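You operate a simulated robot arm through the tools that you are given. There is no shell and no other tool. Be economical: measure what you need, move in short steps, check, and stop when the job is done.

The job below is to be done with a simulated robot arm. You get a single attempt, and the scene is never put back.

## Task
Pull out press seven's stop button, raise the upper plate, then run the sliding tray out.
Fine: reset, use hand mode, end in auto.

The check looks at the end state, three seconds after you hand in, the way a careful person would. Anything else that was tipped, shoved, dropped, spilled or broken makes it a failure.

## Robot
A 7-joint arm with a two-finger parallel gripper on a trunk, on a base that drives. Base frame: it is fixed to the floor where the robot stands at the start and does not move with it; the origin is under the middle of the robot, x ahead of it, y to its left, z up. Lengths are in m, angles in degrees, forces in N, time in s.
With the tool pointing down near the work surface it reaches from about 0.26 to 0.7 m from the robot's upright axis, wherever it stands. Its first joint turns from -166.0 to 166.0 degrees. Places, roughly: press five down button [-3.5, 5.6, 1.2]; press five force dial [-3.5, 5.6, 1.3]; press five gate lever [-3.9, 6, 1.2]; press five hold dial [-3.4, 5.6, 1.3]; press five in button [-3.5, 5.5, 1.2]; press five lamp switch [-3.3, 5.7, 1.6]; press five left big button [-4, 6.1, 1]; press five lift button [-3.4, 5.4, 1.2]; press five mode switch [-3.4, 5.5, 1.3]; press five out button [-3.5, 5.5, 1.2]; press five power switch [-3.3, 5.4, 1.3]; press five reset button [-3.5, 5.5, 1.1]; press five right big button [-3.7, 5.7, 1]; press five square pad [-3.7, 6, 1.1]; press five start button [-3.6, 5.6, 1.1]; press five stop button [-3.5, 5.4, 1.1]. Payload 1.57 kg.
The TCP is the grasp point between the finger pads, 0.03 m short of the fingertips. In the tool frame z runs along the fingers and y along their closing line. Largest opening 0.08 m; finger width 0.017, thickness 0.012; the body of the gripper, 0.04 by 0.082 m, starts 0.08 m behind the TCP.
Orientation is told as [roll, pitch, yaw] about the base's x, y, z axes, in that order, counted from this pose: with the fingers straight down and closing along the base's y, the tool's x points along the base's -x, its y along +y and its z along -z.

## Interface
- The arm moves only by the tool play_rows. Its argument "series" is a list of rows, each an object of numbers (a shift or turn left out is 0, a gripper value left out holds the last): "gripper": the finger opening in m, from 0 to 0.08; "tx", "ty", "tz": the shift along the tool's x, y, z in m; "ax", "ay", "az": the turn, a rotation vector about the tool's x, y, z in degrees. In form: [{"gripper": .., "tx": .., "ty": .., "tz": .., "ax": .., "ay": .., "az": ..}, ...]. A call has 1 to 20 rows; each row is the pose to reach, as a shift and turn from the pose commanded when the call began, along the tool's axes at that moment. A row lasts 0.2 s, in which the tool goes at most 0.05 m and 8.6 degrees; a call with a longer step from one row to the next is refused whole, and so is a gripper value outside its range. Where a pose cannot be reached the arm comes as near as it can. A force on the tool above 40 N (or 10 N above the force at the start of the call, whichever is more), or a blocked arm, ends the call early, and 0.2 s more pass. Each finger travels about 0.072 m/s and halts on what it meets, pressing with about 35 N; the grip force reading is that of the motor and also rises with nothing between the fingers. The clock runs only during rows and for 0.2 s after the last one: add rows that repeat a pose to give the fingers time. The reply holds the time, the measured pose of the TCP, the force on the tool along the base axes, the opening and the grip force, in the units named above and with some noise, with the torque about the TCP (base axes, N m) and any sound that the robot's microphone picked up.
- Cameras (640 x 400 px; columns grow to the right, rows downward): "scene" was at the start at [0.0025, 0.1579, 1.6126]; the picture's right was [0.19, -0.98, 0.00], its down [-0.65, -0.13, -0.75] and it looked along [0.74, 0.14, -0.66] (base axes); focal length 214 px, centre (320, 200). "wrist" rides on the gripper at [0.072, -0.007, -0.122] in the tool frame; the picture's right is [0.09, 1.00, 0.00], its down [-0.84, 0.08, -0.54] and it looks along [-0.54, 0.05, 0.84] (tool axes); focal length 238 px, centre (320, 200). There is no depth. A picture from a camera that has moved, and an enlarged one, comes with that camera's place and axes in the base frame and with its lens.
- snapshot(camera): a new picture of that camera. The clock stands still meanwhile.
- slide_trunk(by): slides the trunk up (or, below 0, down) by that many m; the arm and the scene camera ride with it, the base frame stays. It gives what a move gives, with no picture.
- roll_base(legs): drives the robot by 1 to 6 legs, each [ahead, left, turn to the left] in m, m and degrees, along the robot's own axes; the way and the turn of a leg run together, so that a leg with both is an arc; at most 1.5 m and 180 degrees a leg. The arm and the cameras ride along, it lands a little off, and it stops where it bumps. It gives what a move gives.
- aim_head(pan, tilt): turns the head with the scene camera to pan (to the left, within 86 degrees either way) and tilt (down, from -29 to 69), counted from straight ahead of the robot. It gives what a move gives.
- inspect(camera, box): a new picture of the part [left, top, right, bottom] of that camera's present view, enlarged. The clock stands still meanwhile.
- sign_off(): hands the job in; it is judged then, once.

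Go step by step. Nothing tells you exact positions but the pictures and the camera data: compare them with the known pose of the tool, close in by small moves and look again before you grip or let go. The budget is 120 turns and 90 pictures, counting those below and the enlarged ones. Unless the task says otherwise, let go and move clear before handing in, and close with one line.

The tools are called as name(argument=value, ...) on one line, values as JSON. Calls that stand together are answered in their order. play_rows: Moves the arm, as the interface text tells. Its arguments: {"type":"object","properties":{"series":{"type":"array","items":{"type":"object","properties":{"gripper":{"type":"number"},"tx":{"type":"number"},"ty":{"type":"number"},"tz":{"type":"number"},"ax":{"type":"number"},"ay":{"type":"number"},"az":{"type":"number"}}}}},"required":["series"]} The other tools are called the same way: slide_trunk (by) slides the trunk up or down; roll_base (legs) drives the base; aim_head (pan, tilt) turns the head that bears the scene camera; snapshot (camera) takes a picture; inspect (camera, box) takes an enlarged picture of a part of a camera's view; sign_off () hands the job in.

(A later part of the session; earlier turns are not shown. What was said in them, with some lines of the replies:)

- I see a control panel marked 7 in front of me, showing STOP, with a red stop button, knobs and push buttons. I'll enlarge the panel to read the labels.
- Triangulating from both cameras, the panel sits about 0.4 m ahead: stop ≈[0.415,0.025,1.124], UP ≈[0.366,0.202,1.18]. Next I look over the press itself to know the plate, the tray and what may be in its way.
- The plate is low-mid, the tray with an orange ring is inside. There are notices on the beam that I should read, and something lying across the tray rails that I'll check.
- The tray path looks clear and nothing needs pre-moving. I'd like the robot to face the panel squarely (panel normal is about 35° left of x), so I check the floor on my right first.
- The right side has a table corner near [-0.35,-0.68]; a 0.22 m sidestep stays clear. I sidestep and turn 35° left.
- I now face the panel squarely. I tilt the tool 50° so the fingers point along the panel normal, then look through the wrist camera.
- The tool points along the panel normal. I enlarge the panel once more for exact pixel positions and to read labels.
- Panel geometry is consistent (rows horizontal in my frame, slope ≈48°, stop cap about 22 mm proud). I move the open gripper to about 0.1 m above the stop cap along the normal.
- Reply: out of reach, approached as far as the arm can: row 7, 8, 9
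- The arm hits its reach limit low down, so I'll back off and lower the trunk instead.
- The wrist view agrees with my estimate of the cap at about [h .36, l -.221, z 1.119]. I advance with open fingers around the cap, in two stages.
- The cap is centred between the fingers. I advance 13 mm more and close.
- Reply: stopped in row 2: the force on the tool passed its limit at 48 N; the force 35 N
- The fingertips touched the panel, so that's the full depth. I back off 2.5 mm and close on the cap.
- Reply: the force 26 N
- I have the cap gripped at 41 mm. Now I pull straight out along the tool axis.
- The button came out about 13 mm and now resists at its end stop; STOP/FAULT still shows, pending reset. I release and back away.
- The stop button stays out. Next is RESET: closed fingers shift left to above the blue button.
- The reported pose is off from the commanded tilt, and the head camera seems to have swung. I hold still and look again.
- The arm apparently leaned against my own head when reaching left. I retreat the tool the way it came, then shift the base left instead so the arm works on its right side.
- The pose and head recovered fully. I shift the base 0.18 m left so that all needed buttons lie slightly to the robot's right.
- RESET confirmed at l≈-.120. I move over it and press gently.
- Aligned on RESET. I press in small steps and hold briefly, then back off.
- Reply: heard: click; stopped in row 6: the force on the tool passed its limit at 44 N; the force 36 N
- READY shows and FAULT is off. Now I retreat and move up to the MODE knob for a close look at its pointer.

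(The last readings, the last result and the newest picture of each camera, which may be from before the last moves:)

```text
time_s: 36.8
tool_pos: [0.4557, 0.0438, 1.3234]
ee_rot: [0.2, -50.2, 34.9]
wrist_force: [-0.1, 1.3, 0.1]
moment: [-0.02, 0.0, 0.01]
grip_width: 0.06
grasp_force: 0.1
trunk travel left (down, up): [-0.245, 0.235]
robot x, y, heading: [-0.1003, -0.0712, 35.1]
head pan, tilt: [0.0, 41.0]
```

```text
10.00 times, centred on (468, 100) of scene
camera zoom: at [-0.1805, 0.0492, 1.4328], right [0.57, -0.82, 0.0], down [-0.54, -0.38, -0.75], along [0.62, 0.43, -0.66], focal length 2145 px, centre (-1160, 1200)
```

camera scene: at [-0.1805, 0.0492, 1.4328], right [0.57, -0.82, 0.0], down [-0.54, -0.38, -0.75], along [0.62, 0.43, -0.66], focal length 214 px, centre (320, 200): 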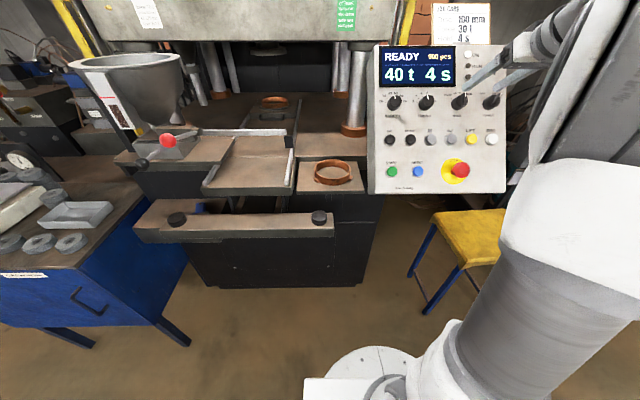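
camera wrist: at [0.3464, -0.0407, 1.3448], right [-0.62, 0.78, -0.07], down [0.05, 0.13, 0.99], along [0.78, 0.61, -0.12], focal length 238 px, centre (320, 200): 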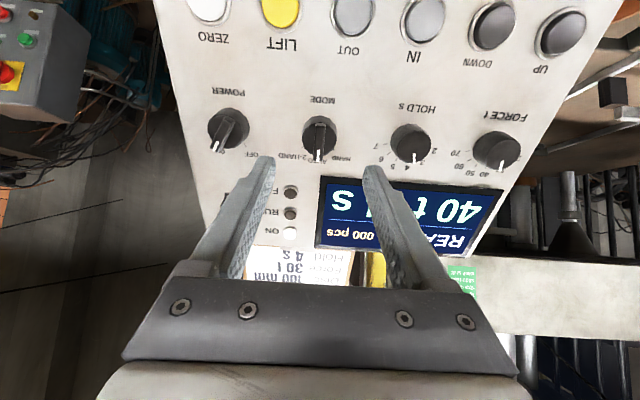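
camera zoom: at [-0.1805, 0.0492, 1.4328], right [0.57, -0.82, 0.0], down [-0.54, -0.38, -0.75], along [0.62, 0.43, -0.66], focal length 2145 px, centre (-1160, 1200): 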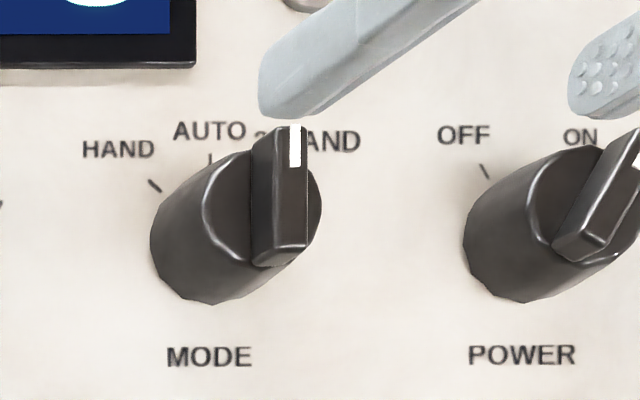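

The pointer stands at AUTO now, HAND being one detent counter-clockwise (~45°). The handle bar is about 88 mm beyond the TCP and aligned with my fingers; I approach and grip it.

play_rows(series=[{"gripper": 0.04, "tx": 0.001, "tz": 0.035}, {"tx": 0.001, "tz": 0.055}, {"tx": 0.001, "tz": 0.061}, {"tx": 0.001, "tz": 0.066}, {"tx": 0.001, "tz": 0.066}])

inspect(camera="wrist", box=[240, 100, 400, 200])

inspect(camera="scene", box=[436, 80, 500, 120])

```text
time_s: 38.0
tool_pos: [0.4956, 0.0723, 1.2789]
ee_rot: [0.2, -50.3, 34.9]
wrist_force: [0.6, 0.8, -0.3]
moment: [-0.01, -0.01, 0.02]
grip_width: 0.0401
grasp_force: 0.0
trunk travel left (down, up): [-0.245, 0.235]
robot x, y, heading: [-0.1057, -0.0678, 35.0]
head pan, tilt: [0.0, 41.0]
```

```text
4.00 times, centred on (320, 150) of wrist
camera zoom: at [0.3867, -0.0114, 1.3016], right [-0.62, 0.78, -0.07], down [0.06, 0.13, 0.99], along [0.78, 0.61, -0.12], focal length 953 px, centre (320, 400)
```

zoom: 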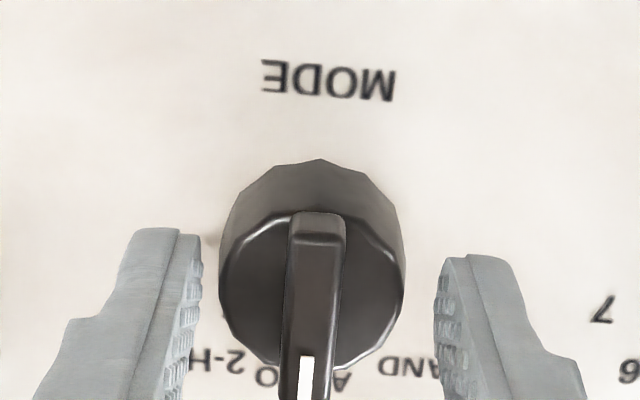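

```text
10.00 times, centred on (468, 100) of scene
camera zoom: at [-0.1805, 0.0492, 1.4328], right [0.57, -0.82, 0.0], down [-0.54, -0.38, -0.75], along [0.62, 0.43, -0.66], focal length 2145 px, centre (-1160, 1200)
```

zoom: 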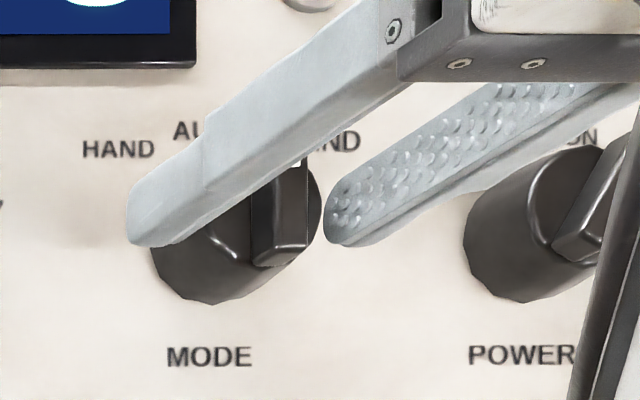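

Well aligned. I close on the bar and turn it counter-clockwise by about 46°.

play_rows(series=[{"ty": -0.0017}, {"gripper": 0.0, "ty": -0.0017}, {"ty": -0.0017}, {"ty": -0.0017}, {"ty": -0.0017}])

inspect(camera="wrist", box=[240, 100, 400, 200])

```text
time_s: 39.2
tool_pos: [0.496, 0.0721, 1.2808]
ee_rot: [0.2, -50.2, 35.0]
wrist_force: [-1.2, 0.7, -0.2]
moment: [0.07, -0.06, 0.05]
grip_width: 0.0317
grasp_force: 40.4
trunk travel left (down, up): [-0.245, 0.235]
robot x, y, heading: [-0.1002, -0.0699, 34.6]
head pan, tilt: [0.0, 41.0]
```

```text
4.00 times, centred on (320, 150) of wrist
camera zoom: at [0.3874, -0.0127, 1.302], right [-0.62, 0.78, -0.07], down [0.06, 0.13, 0.99], along [0.78, 0.61, -0.12], focal length 953 px, centre (320, 400)
```

zoom: 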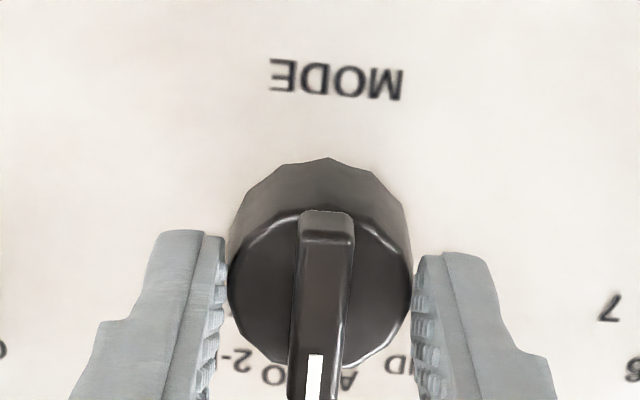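

The fingers hold the knob's round body (32 mm), which is a good centred grip. I turn it.

play_rows(series=[{"az": -8}, {"az": -16}, {"az": -24}, {"az": -32}, {"az": -40}, {"az": -46}, {"az": -46}])

snapshot(camera="wrist")

inspect(camera="scene", box=[370, 40, 514, 130])

```text
time_s: 40.8
tool_pos: [0.4972, 0.0699, 1.2791]
ee_rot: [-40.8, -32.3, 93.4]
wrist_force: [3.7, 1.2, 1.1]
moment: [0.27, 0.09, -0.36]
grip_width: 0.0318
grasp_force: 40.0
trunk travel left (down, up): [-0.245, 0.235]
robot x, y, heading: [-0.1072, -0.0702, 35.0]
head pan, tilt: [0.0, 41.0]
```

```text
44 pictures are left
camera wrist: at [0.4304, -0.0441, 1.3226], right [-0.77, 0.22, -0.6], down [-0.44, 0.49, 0.75], along [0.46, 0.84, -0.28], focal length 238 px, centre (320, 200)
```

wrist: 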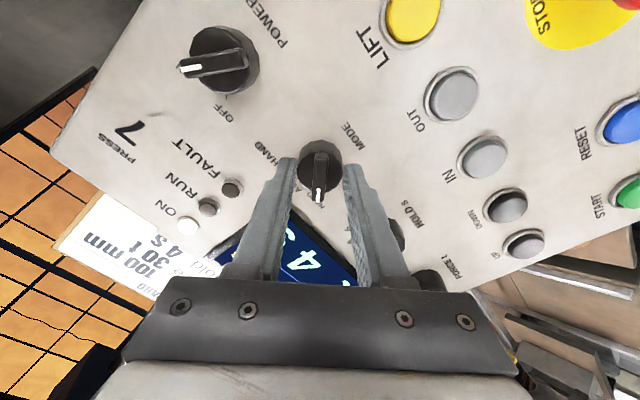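

```text
4.44 times, centred on (442, 85) of scene
camera zoom: at [-0.1801, 0.0492, 1.4329], right [0.57, -0.82, 0.0], down [-0.54, -0.38, -0.75], along [0.62, 0.43, -0.66], focal length 953 px, centre (-222, 711)
```

zoom: 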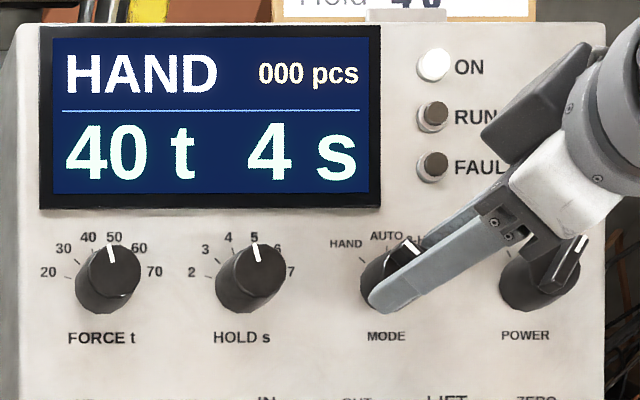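

The display reads HAND. I release, retreat, and turn the tool back.

play_rows(series=[{"gripper": 0.05}, {"gripper": 0.05}, {"gripper": 0.05}, {"tz": -0.03}, {"tz": -0.06}, {"tz": -0.09}, {"tz": -0.09, "az": 8}, {"tz": -0.09, "az": 16}, {"tz": -0.09, "az": 24}, {"tz": -0.09, "az": 32}, {"tz": -0.09, "az": 40}, {"tz": -0.09, "az": 46, "gripper": 0.0}, {"tz": -0.09, "az": 46}, {"tz": -0.09, "az": 46}, {"tz": -0.09, "az": 46}, {"tz": -0.09, "az": 46}])

inspect(camera="scene", box=[370, 40, 514, 130])

snapshot(camera="wrist")

```text
time_s: 44.2
tool_pos: [0.4407, 0.0309, 1.3373]
ee_rot: [0.2, -50.1, 34.9]
wrist_force: [0.2, 0.0, -1.1]
moment: [-0.01, -0.01, -0.04]
grip_width: 0.0
grasp_force: 21.0
trunk travel left (down, up): [-0.245, 0.235]
robot x, y, heading: [-0.1084, -0.0696, 35.1]
head pan, tilt: [0.0, 41.0]
```

```text
4.44 times, centred on (442, 85) of scene
camera zoom: at [-0.1805, 0.0492, 1.4328], right [0.57, -0.82, 0.0], down [-0.54, -0.38, -0.75], along [0.62, 0.43, -0.66], focal length 953 px, centre (-222, 711)
```

zoom: 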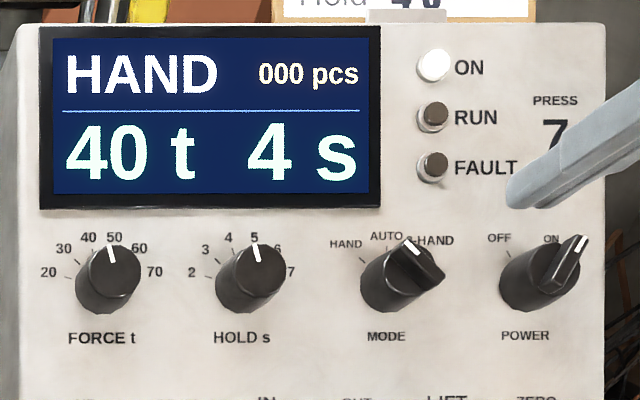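

```text
41 pictures are left
camera wrist: at [0.3311, -0.0528, 1.3596], right [-0.62, 0.78, -0.07], down [0.05, 0.13, 0.99], along [0.78, 0.61, -0.12], focal length 238 px, centre (320, 200)
```

wrist: 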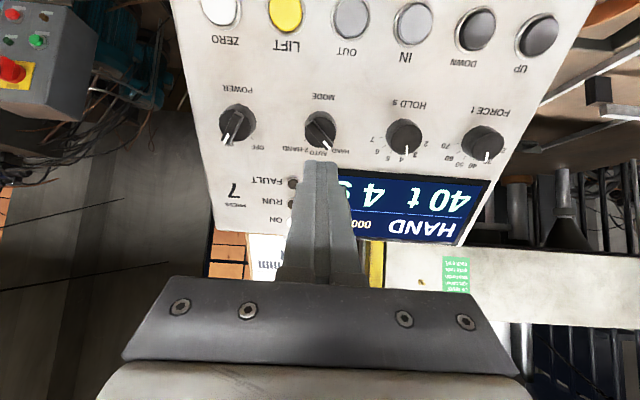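

HAND is set. Now I go to the UP button (l≈-.0425).

play_rows(series=[{"ty": 0.037, "tx": 0.019}, {"ty": 0.074, "tx": 0.038}, {"ty": 0.111, "tx": 0.057}, {"ty": 0.148, "tx": 0.076}, {"ty": 0.185, "tx": 0.095}, {"ty": 0.185, "tx": 0.095, "tz": 0.04}, {"ty": 0.185, "tx": 0.095, "tz": 0.069}, {"ty": 0.185, "tx": 0.095, "tz": 0.085}, {"ty": 0.185, "tx": 0.095, "tz": 0.085}])

inspect(camera="wrist", box=[240, 100, 400, 200])

snapshot(camera="scene")

```text
time_s: 46.2
tool_pos: [0.3378, 0.1844, 1.2092]
ee_rot: [0.2, -50.2, 35.0]
wrist_force: [-0.2, 0.4, 0.0]
moment: [0.04, 0.02, 0.02]
grip_width: 0.0
grasp_force: 20.8
trunk travel left (down, up): [-0.245, 0.235]
robot x, y, heading: [-0.1054, -0.0731, 35.1]
head pan, tilt: [0.0, 41.0]
```

```text
4.00 times, centred on (320, 150) of wrist
camera zoom: at [0.228, 0.1015, 1.2329], right [-0.62, 0.78, -0.07], down [0.05, 0.13, 0.99], along [0.78, 0.61, -0.12], focal length 953 px, centre (320, 400)
```

zoom: 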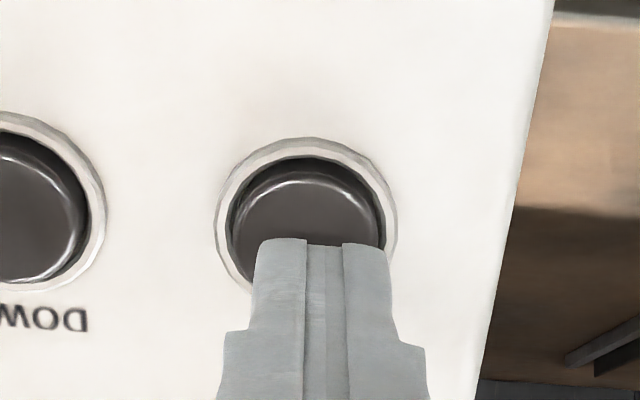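

```text
39 pictures are left
camera scene: at [-0.1805, 0.0492, 1.4328], right [0.57, -0.82, 0.0], down [-0.54, -0.38, -0.75], along [0.62, 0.43, -0.66], focal length 214 px, centre (320, 200)
```

scene: 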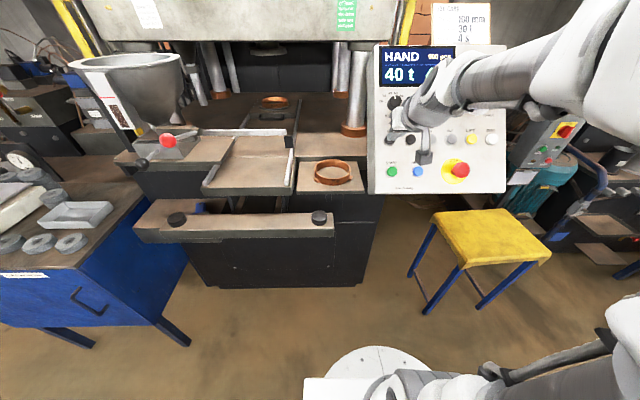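

Nearly aligned; I shift 2.7 mm right and press in progressively, watching for the click and motion.

play_rows(series=[{"ty": -0.0027, "tz": 0.01}, {"ty": -0.0027, "tz": 0.02}, {"ty": -0.0027, "tz": 0.024}, {"ty": -0.0027, "tz": 0.026}, {"ty": -0.0027, "tz": 0.028}, {"ty": -0.0027, "tz": 0.028}])

```text
time_s: 47.2
tool_pos: [0.3507, 0.1906, 1.1976]
ee_rot: [0.3, -50.5, 34.8]
wrist_force: [-22.5, -14.1, 12.5]
moment: [-0.16, 0.24, 0.08]
grip_width: 0.0002
grasp_force: 20.8
trunk travel left (down, up): [-0.245, 0.235]
robot x, y, heading: [-0.1042, -0.0702, 34.9]
head pan, tilt: [0.0, 41.0]
heard: click
stopped in row 5: the force on the tool passed its limit at 43 N (the readings are from after the stop); the commanded pose is now the measured one
```

A click, and the tool is still pressing with about 29 N. I hold here for a while and see whether the plate rises.

play_rows(series=[{"tz": 0}, {"tz": 0}, {"tz": 0}, {"tz": 0}, {"tz": 0}, {"tz": 0}, {"tz": 0}, {"tz": 0}, {"tz": 0}, {"tz": 0}])

snapshot(camera="scene")

```text
time_s: 48.4
tool_pos: [0.3518, 0.1916, 1.1988]
ee_rot: [0.4, -50.6, 34.8]
wrist_force: [-21.4, -14.5, 11.8]
moment: [-0.18, 0.18, 0.08]
grip_width: 0.0003
grasp_force: 21.4
trunk travel left (down, up): [-0.245, 0.235]
robot x, y, heading: [-0.1041, -0.0741, 34.9]
head pan, tilt: [0.0, 41.0]
stopped in row 5: the force on the tool passed its limit at 40 N (the readings are from after the stop); the commanded pose is now the measured one
```

```text
38 pictures are left
camera scene: at [-0.1847, 0.0466, 1.4327], right [0.57, -0.82, 0.0], down [-0.54, -0.37, -0.76], along [0.62, 0.43, -0.65], focal length 214 px, centre (320, 200)
```

scene: 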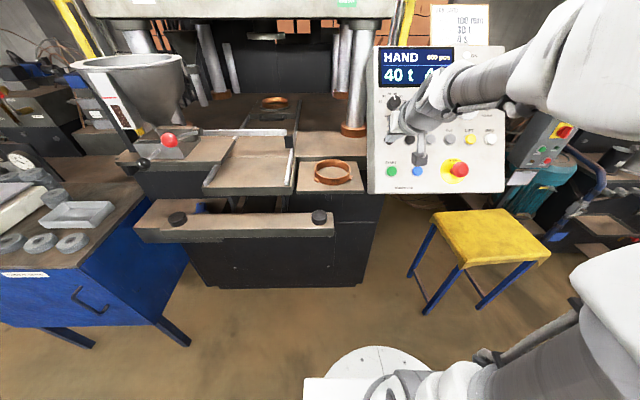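

The plate is rising while held. I ease off half a millimetre and keep holding.

play_rows(series=[{"tz": -0.0007}, {"tz": -0.0007}, {"tz": -0.0007}, {"tz": -0.0007}, {"tz": -0.0007}, {"tz": -0.0007}, {"tz": -0.0007}, {"tz": -0.0007}, {"tz": -0.0007}, {"tz": -0.0007}, {"tz": -0.0007}, {"tz": -0.0007}, {"tz": -0.0007}, {"tz": -0.0007}, {"tz": -0.0007}, {"tz": -0.0007}, {"tz": -0.0007}, {"tz": -0.0007}, {"tz": -0.0007}, {"tz": -0.0007}])

snapshot(camera="scene")

```text
time_s: 52.6
tool_pos: [0.352, 0.1915, 1.1986]
ee_rot: [0.4, -50.6, 34.8]
wrist_force: [-22.3, -14.1, 14.9]
moment: [-0.12, 0.18, 0.06]
grip_width: 0.0001
grasp_force: 21.0
trunk travel left (down, up): [-0.245, 0.235]
robot x, y, heading: [-0.1015, -0.0729, 34.8]
head pan, tilt: [0.0, 41.0]
```

```text
37 pictures are left
camera scene: at [-0.1844, 0.0467, 1.4329], right [0.57, -0.82, 0.0], down [-0.54, -0.37, -0.76], along [0.62, 0.43, -0.65], focal length 214 px, centre (320, 200)
```

scene: 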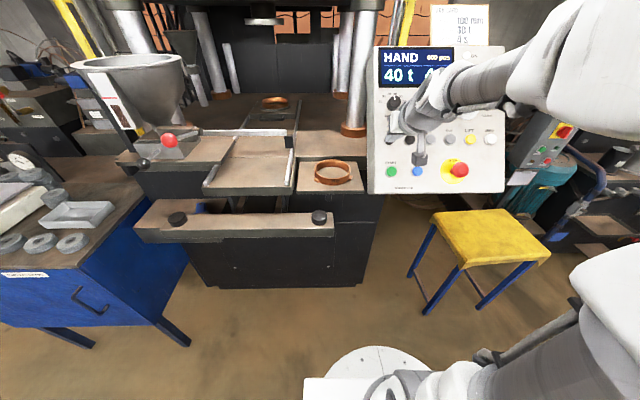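

Still rising. To follow the plate I tilt the head up a bit and hold on.

aim_head(pan=10, tilt=5)

play_rows(series=[{"tz": 0}, {"tz": 0}, {"tz": 0}, {"tz": 0}, {"tz": 0}, {"tz": 0}, {"tz": 0}, {"tz": 0}, {"tz": 0}, {"tz": 0}, {"tz": 0}, {"tz": 0}, {"tz": 0}, {"tz": 0}, {"tz": 0}, {"tz": 0}, {"tz": 0}, {"tz": 0}, {"tz": 0}, {"tz": 0}])

snapshot(camera="scene")

```text
time_s: 53.6
tool_pos: [0.3509, 0.1913, 1.1967]
ee_rot: [0.3, -50.6, 34.9]
wrist_force: [-21.7, -14.3, 16.7]
moment: [-0.11, 0.15, 0.07]
grip_width: 0.0002
grasp_force: 21.0
trunk travel left (down, up): [-0.245, 0.235]
robot x, y, heading: [-0.1038, -0.0692, 35.1]
head pan, tilt: [10.0, 5.0]
```

```text
time_s: 57.8
tool_pos: [0.3509, 0.1925, 1.1992]
ee_rot: [0.3, -50.5, 34.7]
wrist_force: [-19.3, -13.3, 21.9]
moment: [0.01, 0.13, 0.03]
grip_width: 0.0003
grasp_force: 21.6
trunk travel left (down, up): [-0.245, 0.235]
robot x, y, heading: [-0.1033, -0.0694, 35.1]
head pan, tilt: [10.0, 5.0]
```

```text
36 pictures are left
camera scene: at [-0.1887, 0.0631, 1.4901], right [0.71, -0.71, 0.0], down [-0.06, -0.06, -1.0], along [0.7, 0.7, -0.08], focal length 214 px, centre (320, 200)
```

scene: 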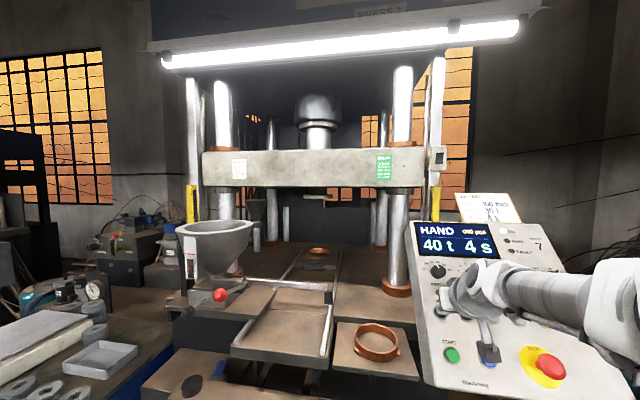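

The plate is now high but I can't tell if it's at the top. I hold four more seconds and compare.

play_rows(series=[{"tz": 0}, {"tz": 0}, {"tz": 0}, {"tz": 0}, {"tz": 0}, {"tz": 0}, {"tz": 0}, {"tz": 0}, {"tz": 0}, {"tz": 0}, {"tz": 0}, {"tz": 0}, {"tz": 0}, {"tz": 0}, {"tz": 0}, {"tz": 0}, {"tz": 0}, {"tz": 0}, {"tz": 0}, {"tz": 0}])

snapshot(camera="scene")

```text
time_s: 62.0
tool_pos: [0.3507, 0.1915, 1.199]
ee_rot: [0.3, -50.6, 34.7]
wrist_force: [-18.5, -13.0, 20.8]
moment: [0.0, 0.05, 0.04]
grip_width: 0.0
grasp_force: 21.6
trunk travel left (down, up): [-0.245, 0.235]
robot x, y, heading: [-0.104, -0.0692, 34.9]
head pan, tilt: [10.0, 5.0]
```

```text
35 pictures are left
camera scene: at [-0.1887, 0.0631, 1.4901], right [0.71, -0.71, 0.0], down [-0.06, -0.06, -1.0], along [0.7, 0.7, -0.08], focal length 214 px, centre (320, 200)
```

scene: 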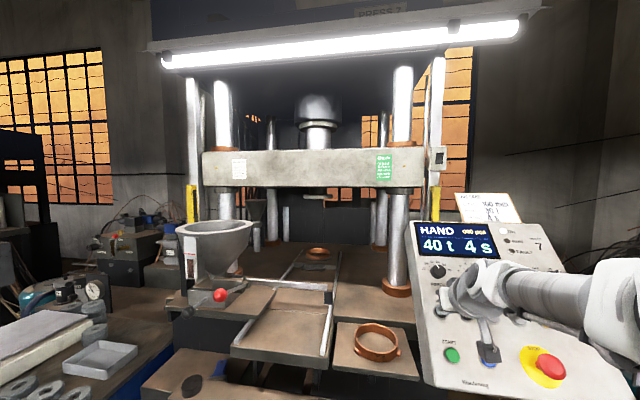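

The plate no longer moves: it's at the top. I back off and go to OUT, three buttons to the right.

play_rows(series=[{"tz": -0.03}, {"tz": -0.06}, {"tz": -0.06, "ty": -0.04}, {"tz": -0.06, "ty": -0.08}, {"tz": -0.06, "ty": -0.12}, {"tz": -0.06, "ty": -0.1656}, {"tz": -0.03, "ty": -0.1656}, {"tz": -0.03, "ty": -0.1656}])

aim_head(pan=10, tilt=30)

snapshot(camera="scene")

inspect(camera="wrist", box=[240, 100, 400, 200])

```text
time_s: 63.8
tool_pos: [0.4313, 0.0449, 1.2131]
ee_rot: [0.3, -50.3, 34.9]
wrist_force: [-0.2, -0.1, -0.2]
moment: [-0.04, 0.02, 0.05]
grip_width: 0.0
grasp_force: 21.4
trunk travel left (down, up): [-0.245, 0.235]
robot x, y, heading: [-0.1037, -0.0715, 34.9]
head pan, tilt: [10.0, 5.0]
```

```text
time_s: 64.7
tool_pos: [0.4301, 0.0457, 1.2136]
ee_rot: [0.3, -50.3, 34.7]
wrist_force: [0.6, 0.0, -0.4]
moment: [-0.01, 0.0, 0.0]
grip_width: 0.0001
grasp_force: 21.5
trunk travel left (down, up): [-0.245, 0.235]
robot x, y, heading: [-0.1036, -0.0686, 35.1]
head pan, tilt: [10.0, 30.0]
```

```text
34 pictures are left
camera scene: at [-0.1861, 0.0645, 1.4497], right [0.71, -0.71, 0.0], down [-0.35, -0.35, -0.87], along [0.61, 0.61, -0.5], focal length 214 px, centre (320, 200)
```

scene: 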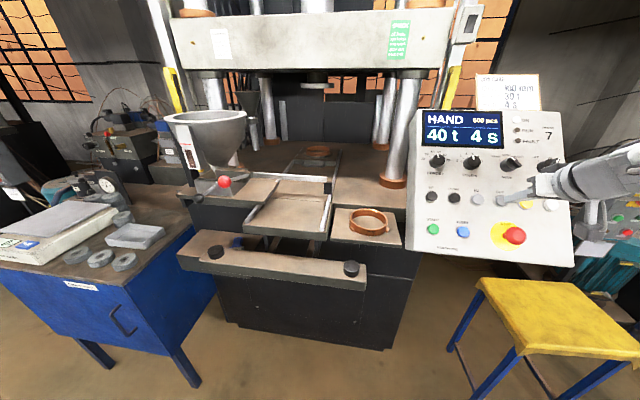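

```text
4.00 times, centred on (320, 150) of wrist
camera zoom: at [0.3209, -0.0391, 1.2361], right [-0.62, 0.78, -0.07], down [0.05, 0.13, 0.99], along [0.78, 0.61, -0.12], focal length 953 px, centre (320, 400)
```

zoom: 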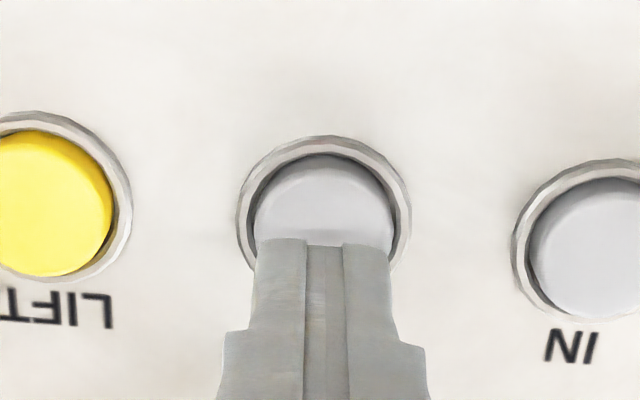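

OUT is well aligned. I press in and hold, staying just under the force limit.

play_rows(series=[{"tz": 0.012}, {"tz": 0.021}, {"tz": 0.025}, {"tz": 0.027}, {"tz": 0.028}, {"tz": 0.0285}, {"tz": 0.0285}, {"tz": 0.0285}, {"tz": 0.0285}, {"tz": 0.0285}])

snapshot(camera="scene")

```text
time_s: 66.9
tool_pos: [0.4485, 0.0564, 1.1981]
ee_rot: [0.2, -50.5, 34.8]
wrist_force: [-15.4, -8.9, 10.3]
moment: [-0.06, 0.09, 0.06]
grip_width: 0.0
grasp_force: 21.6
trunk travel left (down, up): [-0.245, 0.235]
robot x, y, heading: [-0.1048, -0.0704, 35.2]
head pan, tilt: [10.0, 30.0]
heard: click
```

```text
32 pictures are left
camera scene: at [-0.1885, 0.0633, 1.4497], right [0.71, -0.71, 0.0], down [-0.35, -0.35, -0.87], along [0.61, 0.61, -0.5], focal length 214 px, centre (320, 200)
```

scene: 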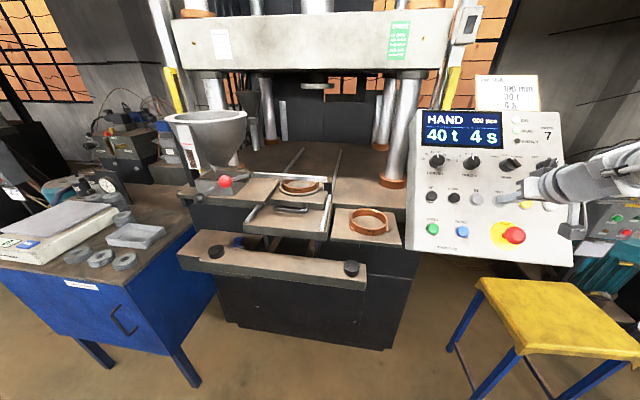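

The tray is coming out well. I keep holding until it stops.

play_rows(series=[{"tz": 0}, {"tz": 0}, {"tz": 0}, {"tz": 0}, {"tz": 0}, {"tz": 0}, {"tz": 0}, {"tz": 0}, {"tz": 0}, {"tz": 0}])

snapshot(camera="scene")

play_rows(series=[{"tz": 0}, {"tz": 0}, {"tz": 0}, {"tz": 0}, {"tz": 0}, {"tz": 0}, {"tz": 0}, {"tz": 0}, {"tz": 0}, {"tz": 0}])

snapshot(camera="scene")

```text
time_s: 69.1
tool_pos: [0.4469, 0.0549, 1.1982]
ee_rot: [0.4, -50.5, 34.8]
wrist_force: [-10.6, -8.3, 14.4]
moment: [0.04, 0.0, 0.03]
grip_width: 0.0
grasp_force: 21.2
trunk travel left (down, up): [-0.245, 0.235]
robot x, y, heading: [-0.1057, -0.072, 34.8]
head pan, tilt: [10.0, 30.0]
```

```text
31 pictures are left
camera scene: at [-0.1884, 0.0632, 1.4497], right [0.71, -0.71, 0.0], down [-0.35, -0.35, -0.87], along [0.61, 0.61, -0.5], focal length 214 px, centre (320, 200)
```

scene: 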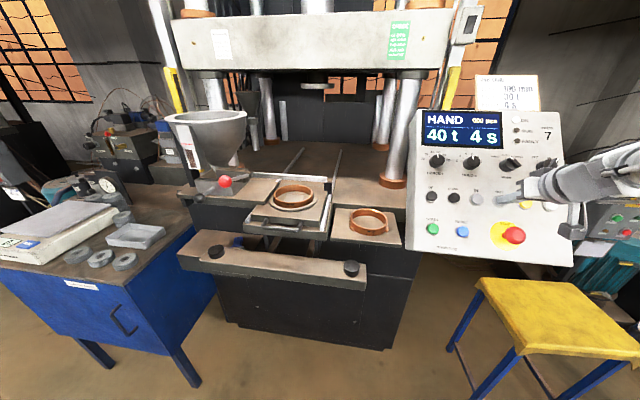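

```text
time_s: 71.3
tool_pos: [0.4476, 0.0562, 1.1982]
ee_rot: [0.3, -50.4, 34.8]
wrist_force: [-10.8, -8.4, 16.6]
moment: [0.01, -0.06, -0.04]
grip_width: 0.0
grasp_force: 21.1
trunk travel left (down, up): [-0.245, 0.235]
robot x, y, heading: [-0.1054, -0.0699, 35.1]
head pan, tilt: [10.0, 30.0]
```

```text
30 pictures are left
camera scene: at [-0.1884, 0.0632, 1.4497], right [0.71, -0.71, 0.0], down [-0.35, -0.35, -0.87], along [0.61, 0.61, -0.5], focal length 214 px, centre (320, 200)
```

scene: 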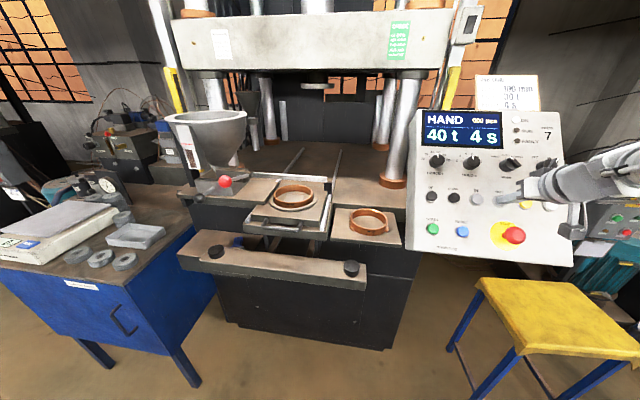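

The tray is fully out. I back off and return to the MODE knob with the fingers pre-turned to −46°.

play_rows(series=[{"tz": -0.04}, {"tz": -0.08}, {"tz": -0.0905}, {"tz": -0.0905, "tx": -0.045, "ty": -0.008}, {"tz": -0.0905, "tx": -0.094, "ty": -0.016}, {"tz": -0.0905, "tx": -0.094, "ty": -0.016, "az": -8, "gripper": 0.05}, {"tz": -0.0905, "tx": -0.094, "ty": -0.016, "az": -16}, {"tz": -0.0905, "tx": -0.094, "ty": -0.016, "az": -24}, {"tz": -0.0905, "tx": -0.094, "ty": -0.016, "az": -32}, {"tz": -0.0905, "tx": -0.094, "ty": -0.016, "az": -40}, {"tz": -0.0905, "tx": -0.094, "ty": -0.016, "az": -46}, {"tz": -0.0905, "tx": -0.094, "ty": -0.016, "az": -46}])

snapshot(camera="wrist")

```text
time_s: 73.9
tool_pos: [0.4499, 0.0366, 1.3267]
ee_rot: [-40.9, -32.4, 93.4]
wrist_force: [-0.1, 0.7, -0.4]
moment: [-0.04, -0.03, 0.01]
grip_width: 0.0498
grasp_force: 0.1
trunk travel left (down, up): [-0.245, 0.235]
robot x, y, heading: [-0.1052, -0.0714, 34.9]
head pan, tilt: [10.0, 30.0]
```

```text
29 pictures are left
camera wrist: at [0.3828, -0.0769, 1.3691], right [-0.77, 0.23, -0.6], down [-0.44, 0.49, 0.75], along [0.46, 0.84, -0.27], focal length 238 px, centre (320, 200)
```

wrist: 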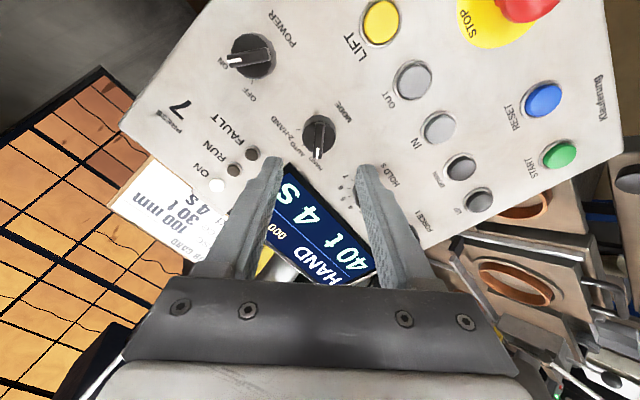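

The knob is centred. I go straight in and grip it.

play_rows(series=[{"tz": 0.03}, {"tz": 0.055}, {"tz": 0.068}, {"tz": 0.074}, {"tz": 0.074}])

inspect(camera="wrist", box=[240, 100, 400, 200])

```text
time_s: 75.1
tool_pos: [0.4964, 0.0721, 1.2797]
ee_rot: [-40.9, -32.5, 93.4]
wrist_force: [-0.9, -0.6, 1.3]
moment: [-0.02, 0.03, -0.04]
grip_width: 0.05
grasp_force: 0.1
trunk travel left (down, up): [-0.245, 0.235]
robot x, y, heading: [-0.1039, -0.0708, 34.7]
head pan, tilt: [10.0, 30.0]
```

```text
4.00 times, centred on (320, 150) of wrist
camera zoom: at [0.4294, -0.0437, 1.3216], right [-0.77, 0.23, -0.6], down [-0.44, 0.49, 0.75], along [0.46, 0.84, -0.27], focal length 953 px, centre (320, 400)
```

zoom: 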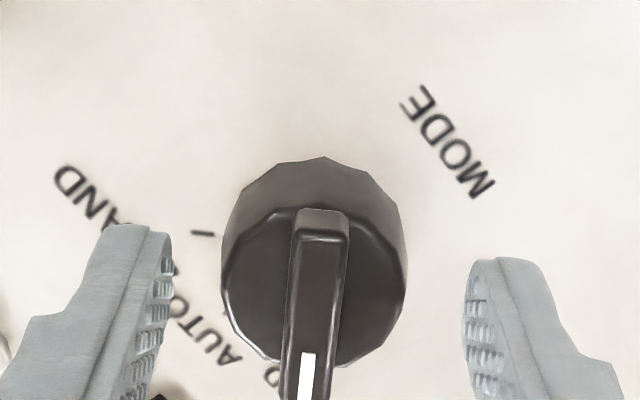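

Centred. Close and turn clockwise to AUTO.

play_rows(series=[{"gripper": 0.02}, {"gripper": 0.02}, {"gripper": 0.02}, {"gripper": 0.02}, {"az": 8}, {"az": 16}, {"az": 24}, {"az": 32}, {"az": 40}, {"az": 45}, {"az": 45}])

inspect(camera="scene", box=[400, 90, 576, 200])

```text
time_s: 77.5
tool_pos: [0.4973, 0.0727, 1.2788]
ee_rot: [-0.7, -50.5, 36.4]
wrist_force: [6.7, 2.6, 7.2]
moment: [-0.02, -0.02, -0.03]
grip_width: 0.0318
grasp_force: 40.1
trunk travel left (down, up): [-0.245, 0.235]
robot x, y, heading: [-0.1026, -0.0698, 35.0]
head pan, tilt: [10.0, 30.0]
```

```text
3.64 times, centred on (488, 145) of scene
camera zoom: at [-0.1858, 0.0646, 1.4497], right [0.71, -0.71, 0.0], down [-0.35, -0.35, -0.87], along [0.61, 0.61, -0.5], focal length 780 px, centre (-291, 400)
```

zoom: 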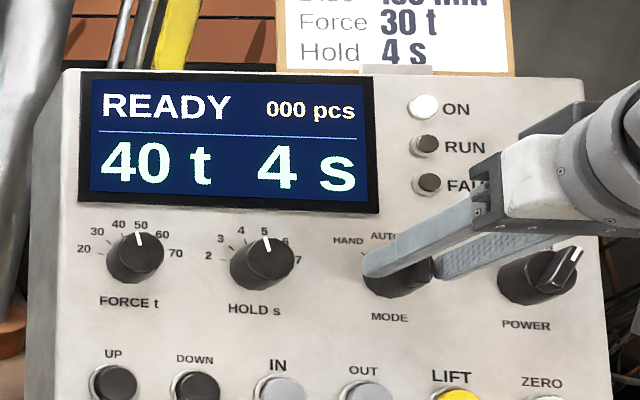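

The display reads READY again, as it did in AUTO at the beginning. I release, retreat and check the knob pointer and the whole scene.

play_rows(series=[{"gripper": 0.05}, {"gripper": 0.05}, {"gripper": 0.05}, {"tz": -0.03}, {"tz": -0.07}, {"tz": -0.11}, {"tz": -0.14}, {"tz": -0.14, "ty": -0.04}, {"tz": -0.14, "ty": -0.07}, {"tz": -0.14, "ty": -0.07}])

inspect(camera="scene", box=[400, 90, 576, 200])

snapshot(camera="scene")

snapshot(camera="wrist")

```text
time_s: 79.7
tool_pos: [0.4496, -0.0482, 1.3689]
ee_rot: [-1.0, -50.3, 36.4]
wrist_force: [0.1, 0.1, 0.6]
moment: [0.02, -0.01, 0.0]
grip_width: 0.05
grasp_force: 0.0
trunk travel left (down, up): [-0.245, 0.235]
robot x, y, heading: [-0.1033, -0.0684, 35.2]
head pan, tilt: [10.0, 30.0]
```

```text
3.64 times, centred on (488, 145) of scene
camera zoom: at [-0.186, 0.0644, 1.4497], right [0.71, -0.71, 0.0], down [-0.35, -0.35, -0.87], along [0.61, 0.61, -0.5], focal length 780 px, centre (-291, 400)
```

zoom: 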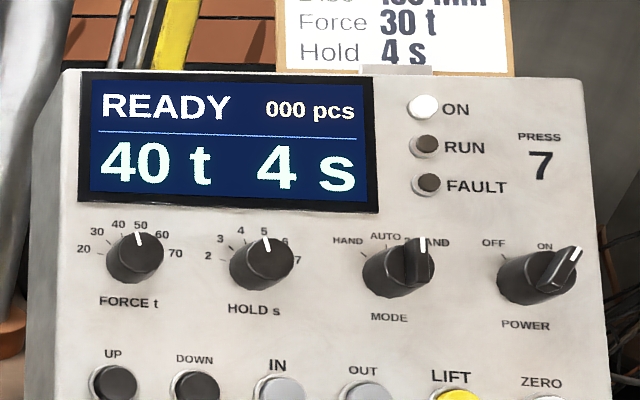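

```text
25 pictures are left
camera scene: at [-0.186, 0.0644, 1.4497], right [0.71, -0.71, 0.0], down [-0.35, -0.35, -0.87], along [0.61, 0.61, -0.5], focal length 214 px, centre (320, 200)
```

scene: 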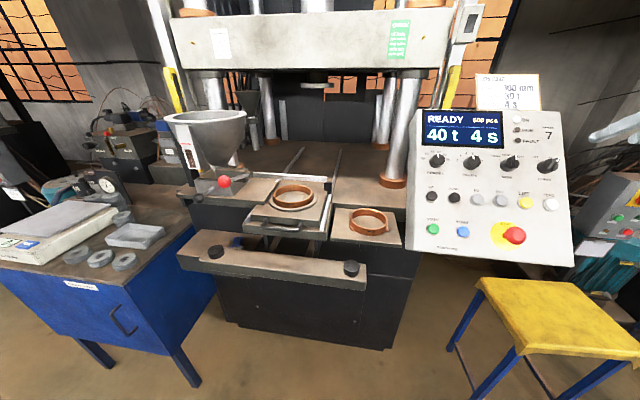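

```text
24 pictures are left
camera wrist: at [0.3403, -0.1332, 1.3917], right [-0.63, 0.77, -0.08], down [0.04, 0.14, 0.99], along [0.78, 0.62, -0.12], focal length 238 px, centre (320, 200)
```

wrist: 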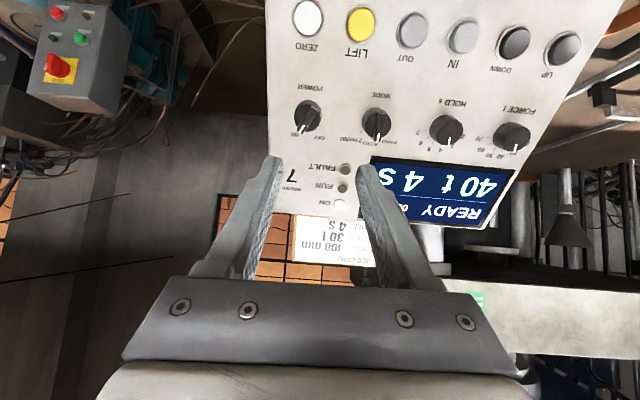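

Everything looks done; one close look at the MODE pointer to confirm AUTO.

inspect(camera="wrist", box=[330, 80, 430, 160])

```text
5.00 times, centred on (380, 120) of wrist
camera zoom: at [0.3403, -0.1332, 1.3917], right [-0.63, 0.77, -0.08], down [0.04, 0.14, 0.99], along [0.78, 0.62, -0.12], focal length 1192 px, centre (20, 600)
```

zoom: 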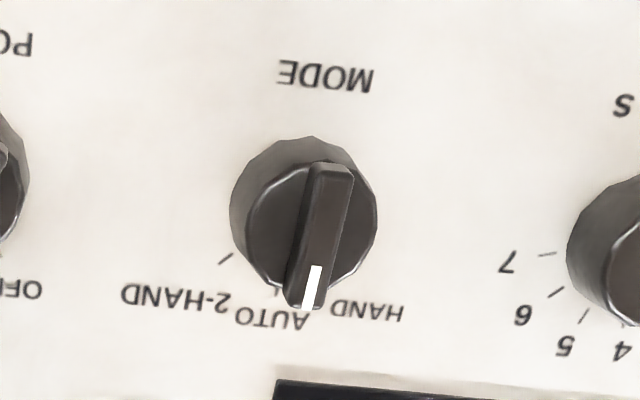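

The pointer is at AUTO, the stop button is out, the plate is up, the tray is out, and the gripper is clear. I'm handing in.

sign_off()

```text
The job is handed in.
```

Press seven's stop button is pulled out and reset, the upper plate is raised and the sliding tray run out in hand mode, and the mode switch is back in AUTO with the display showing READY.
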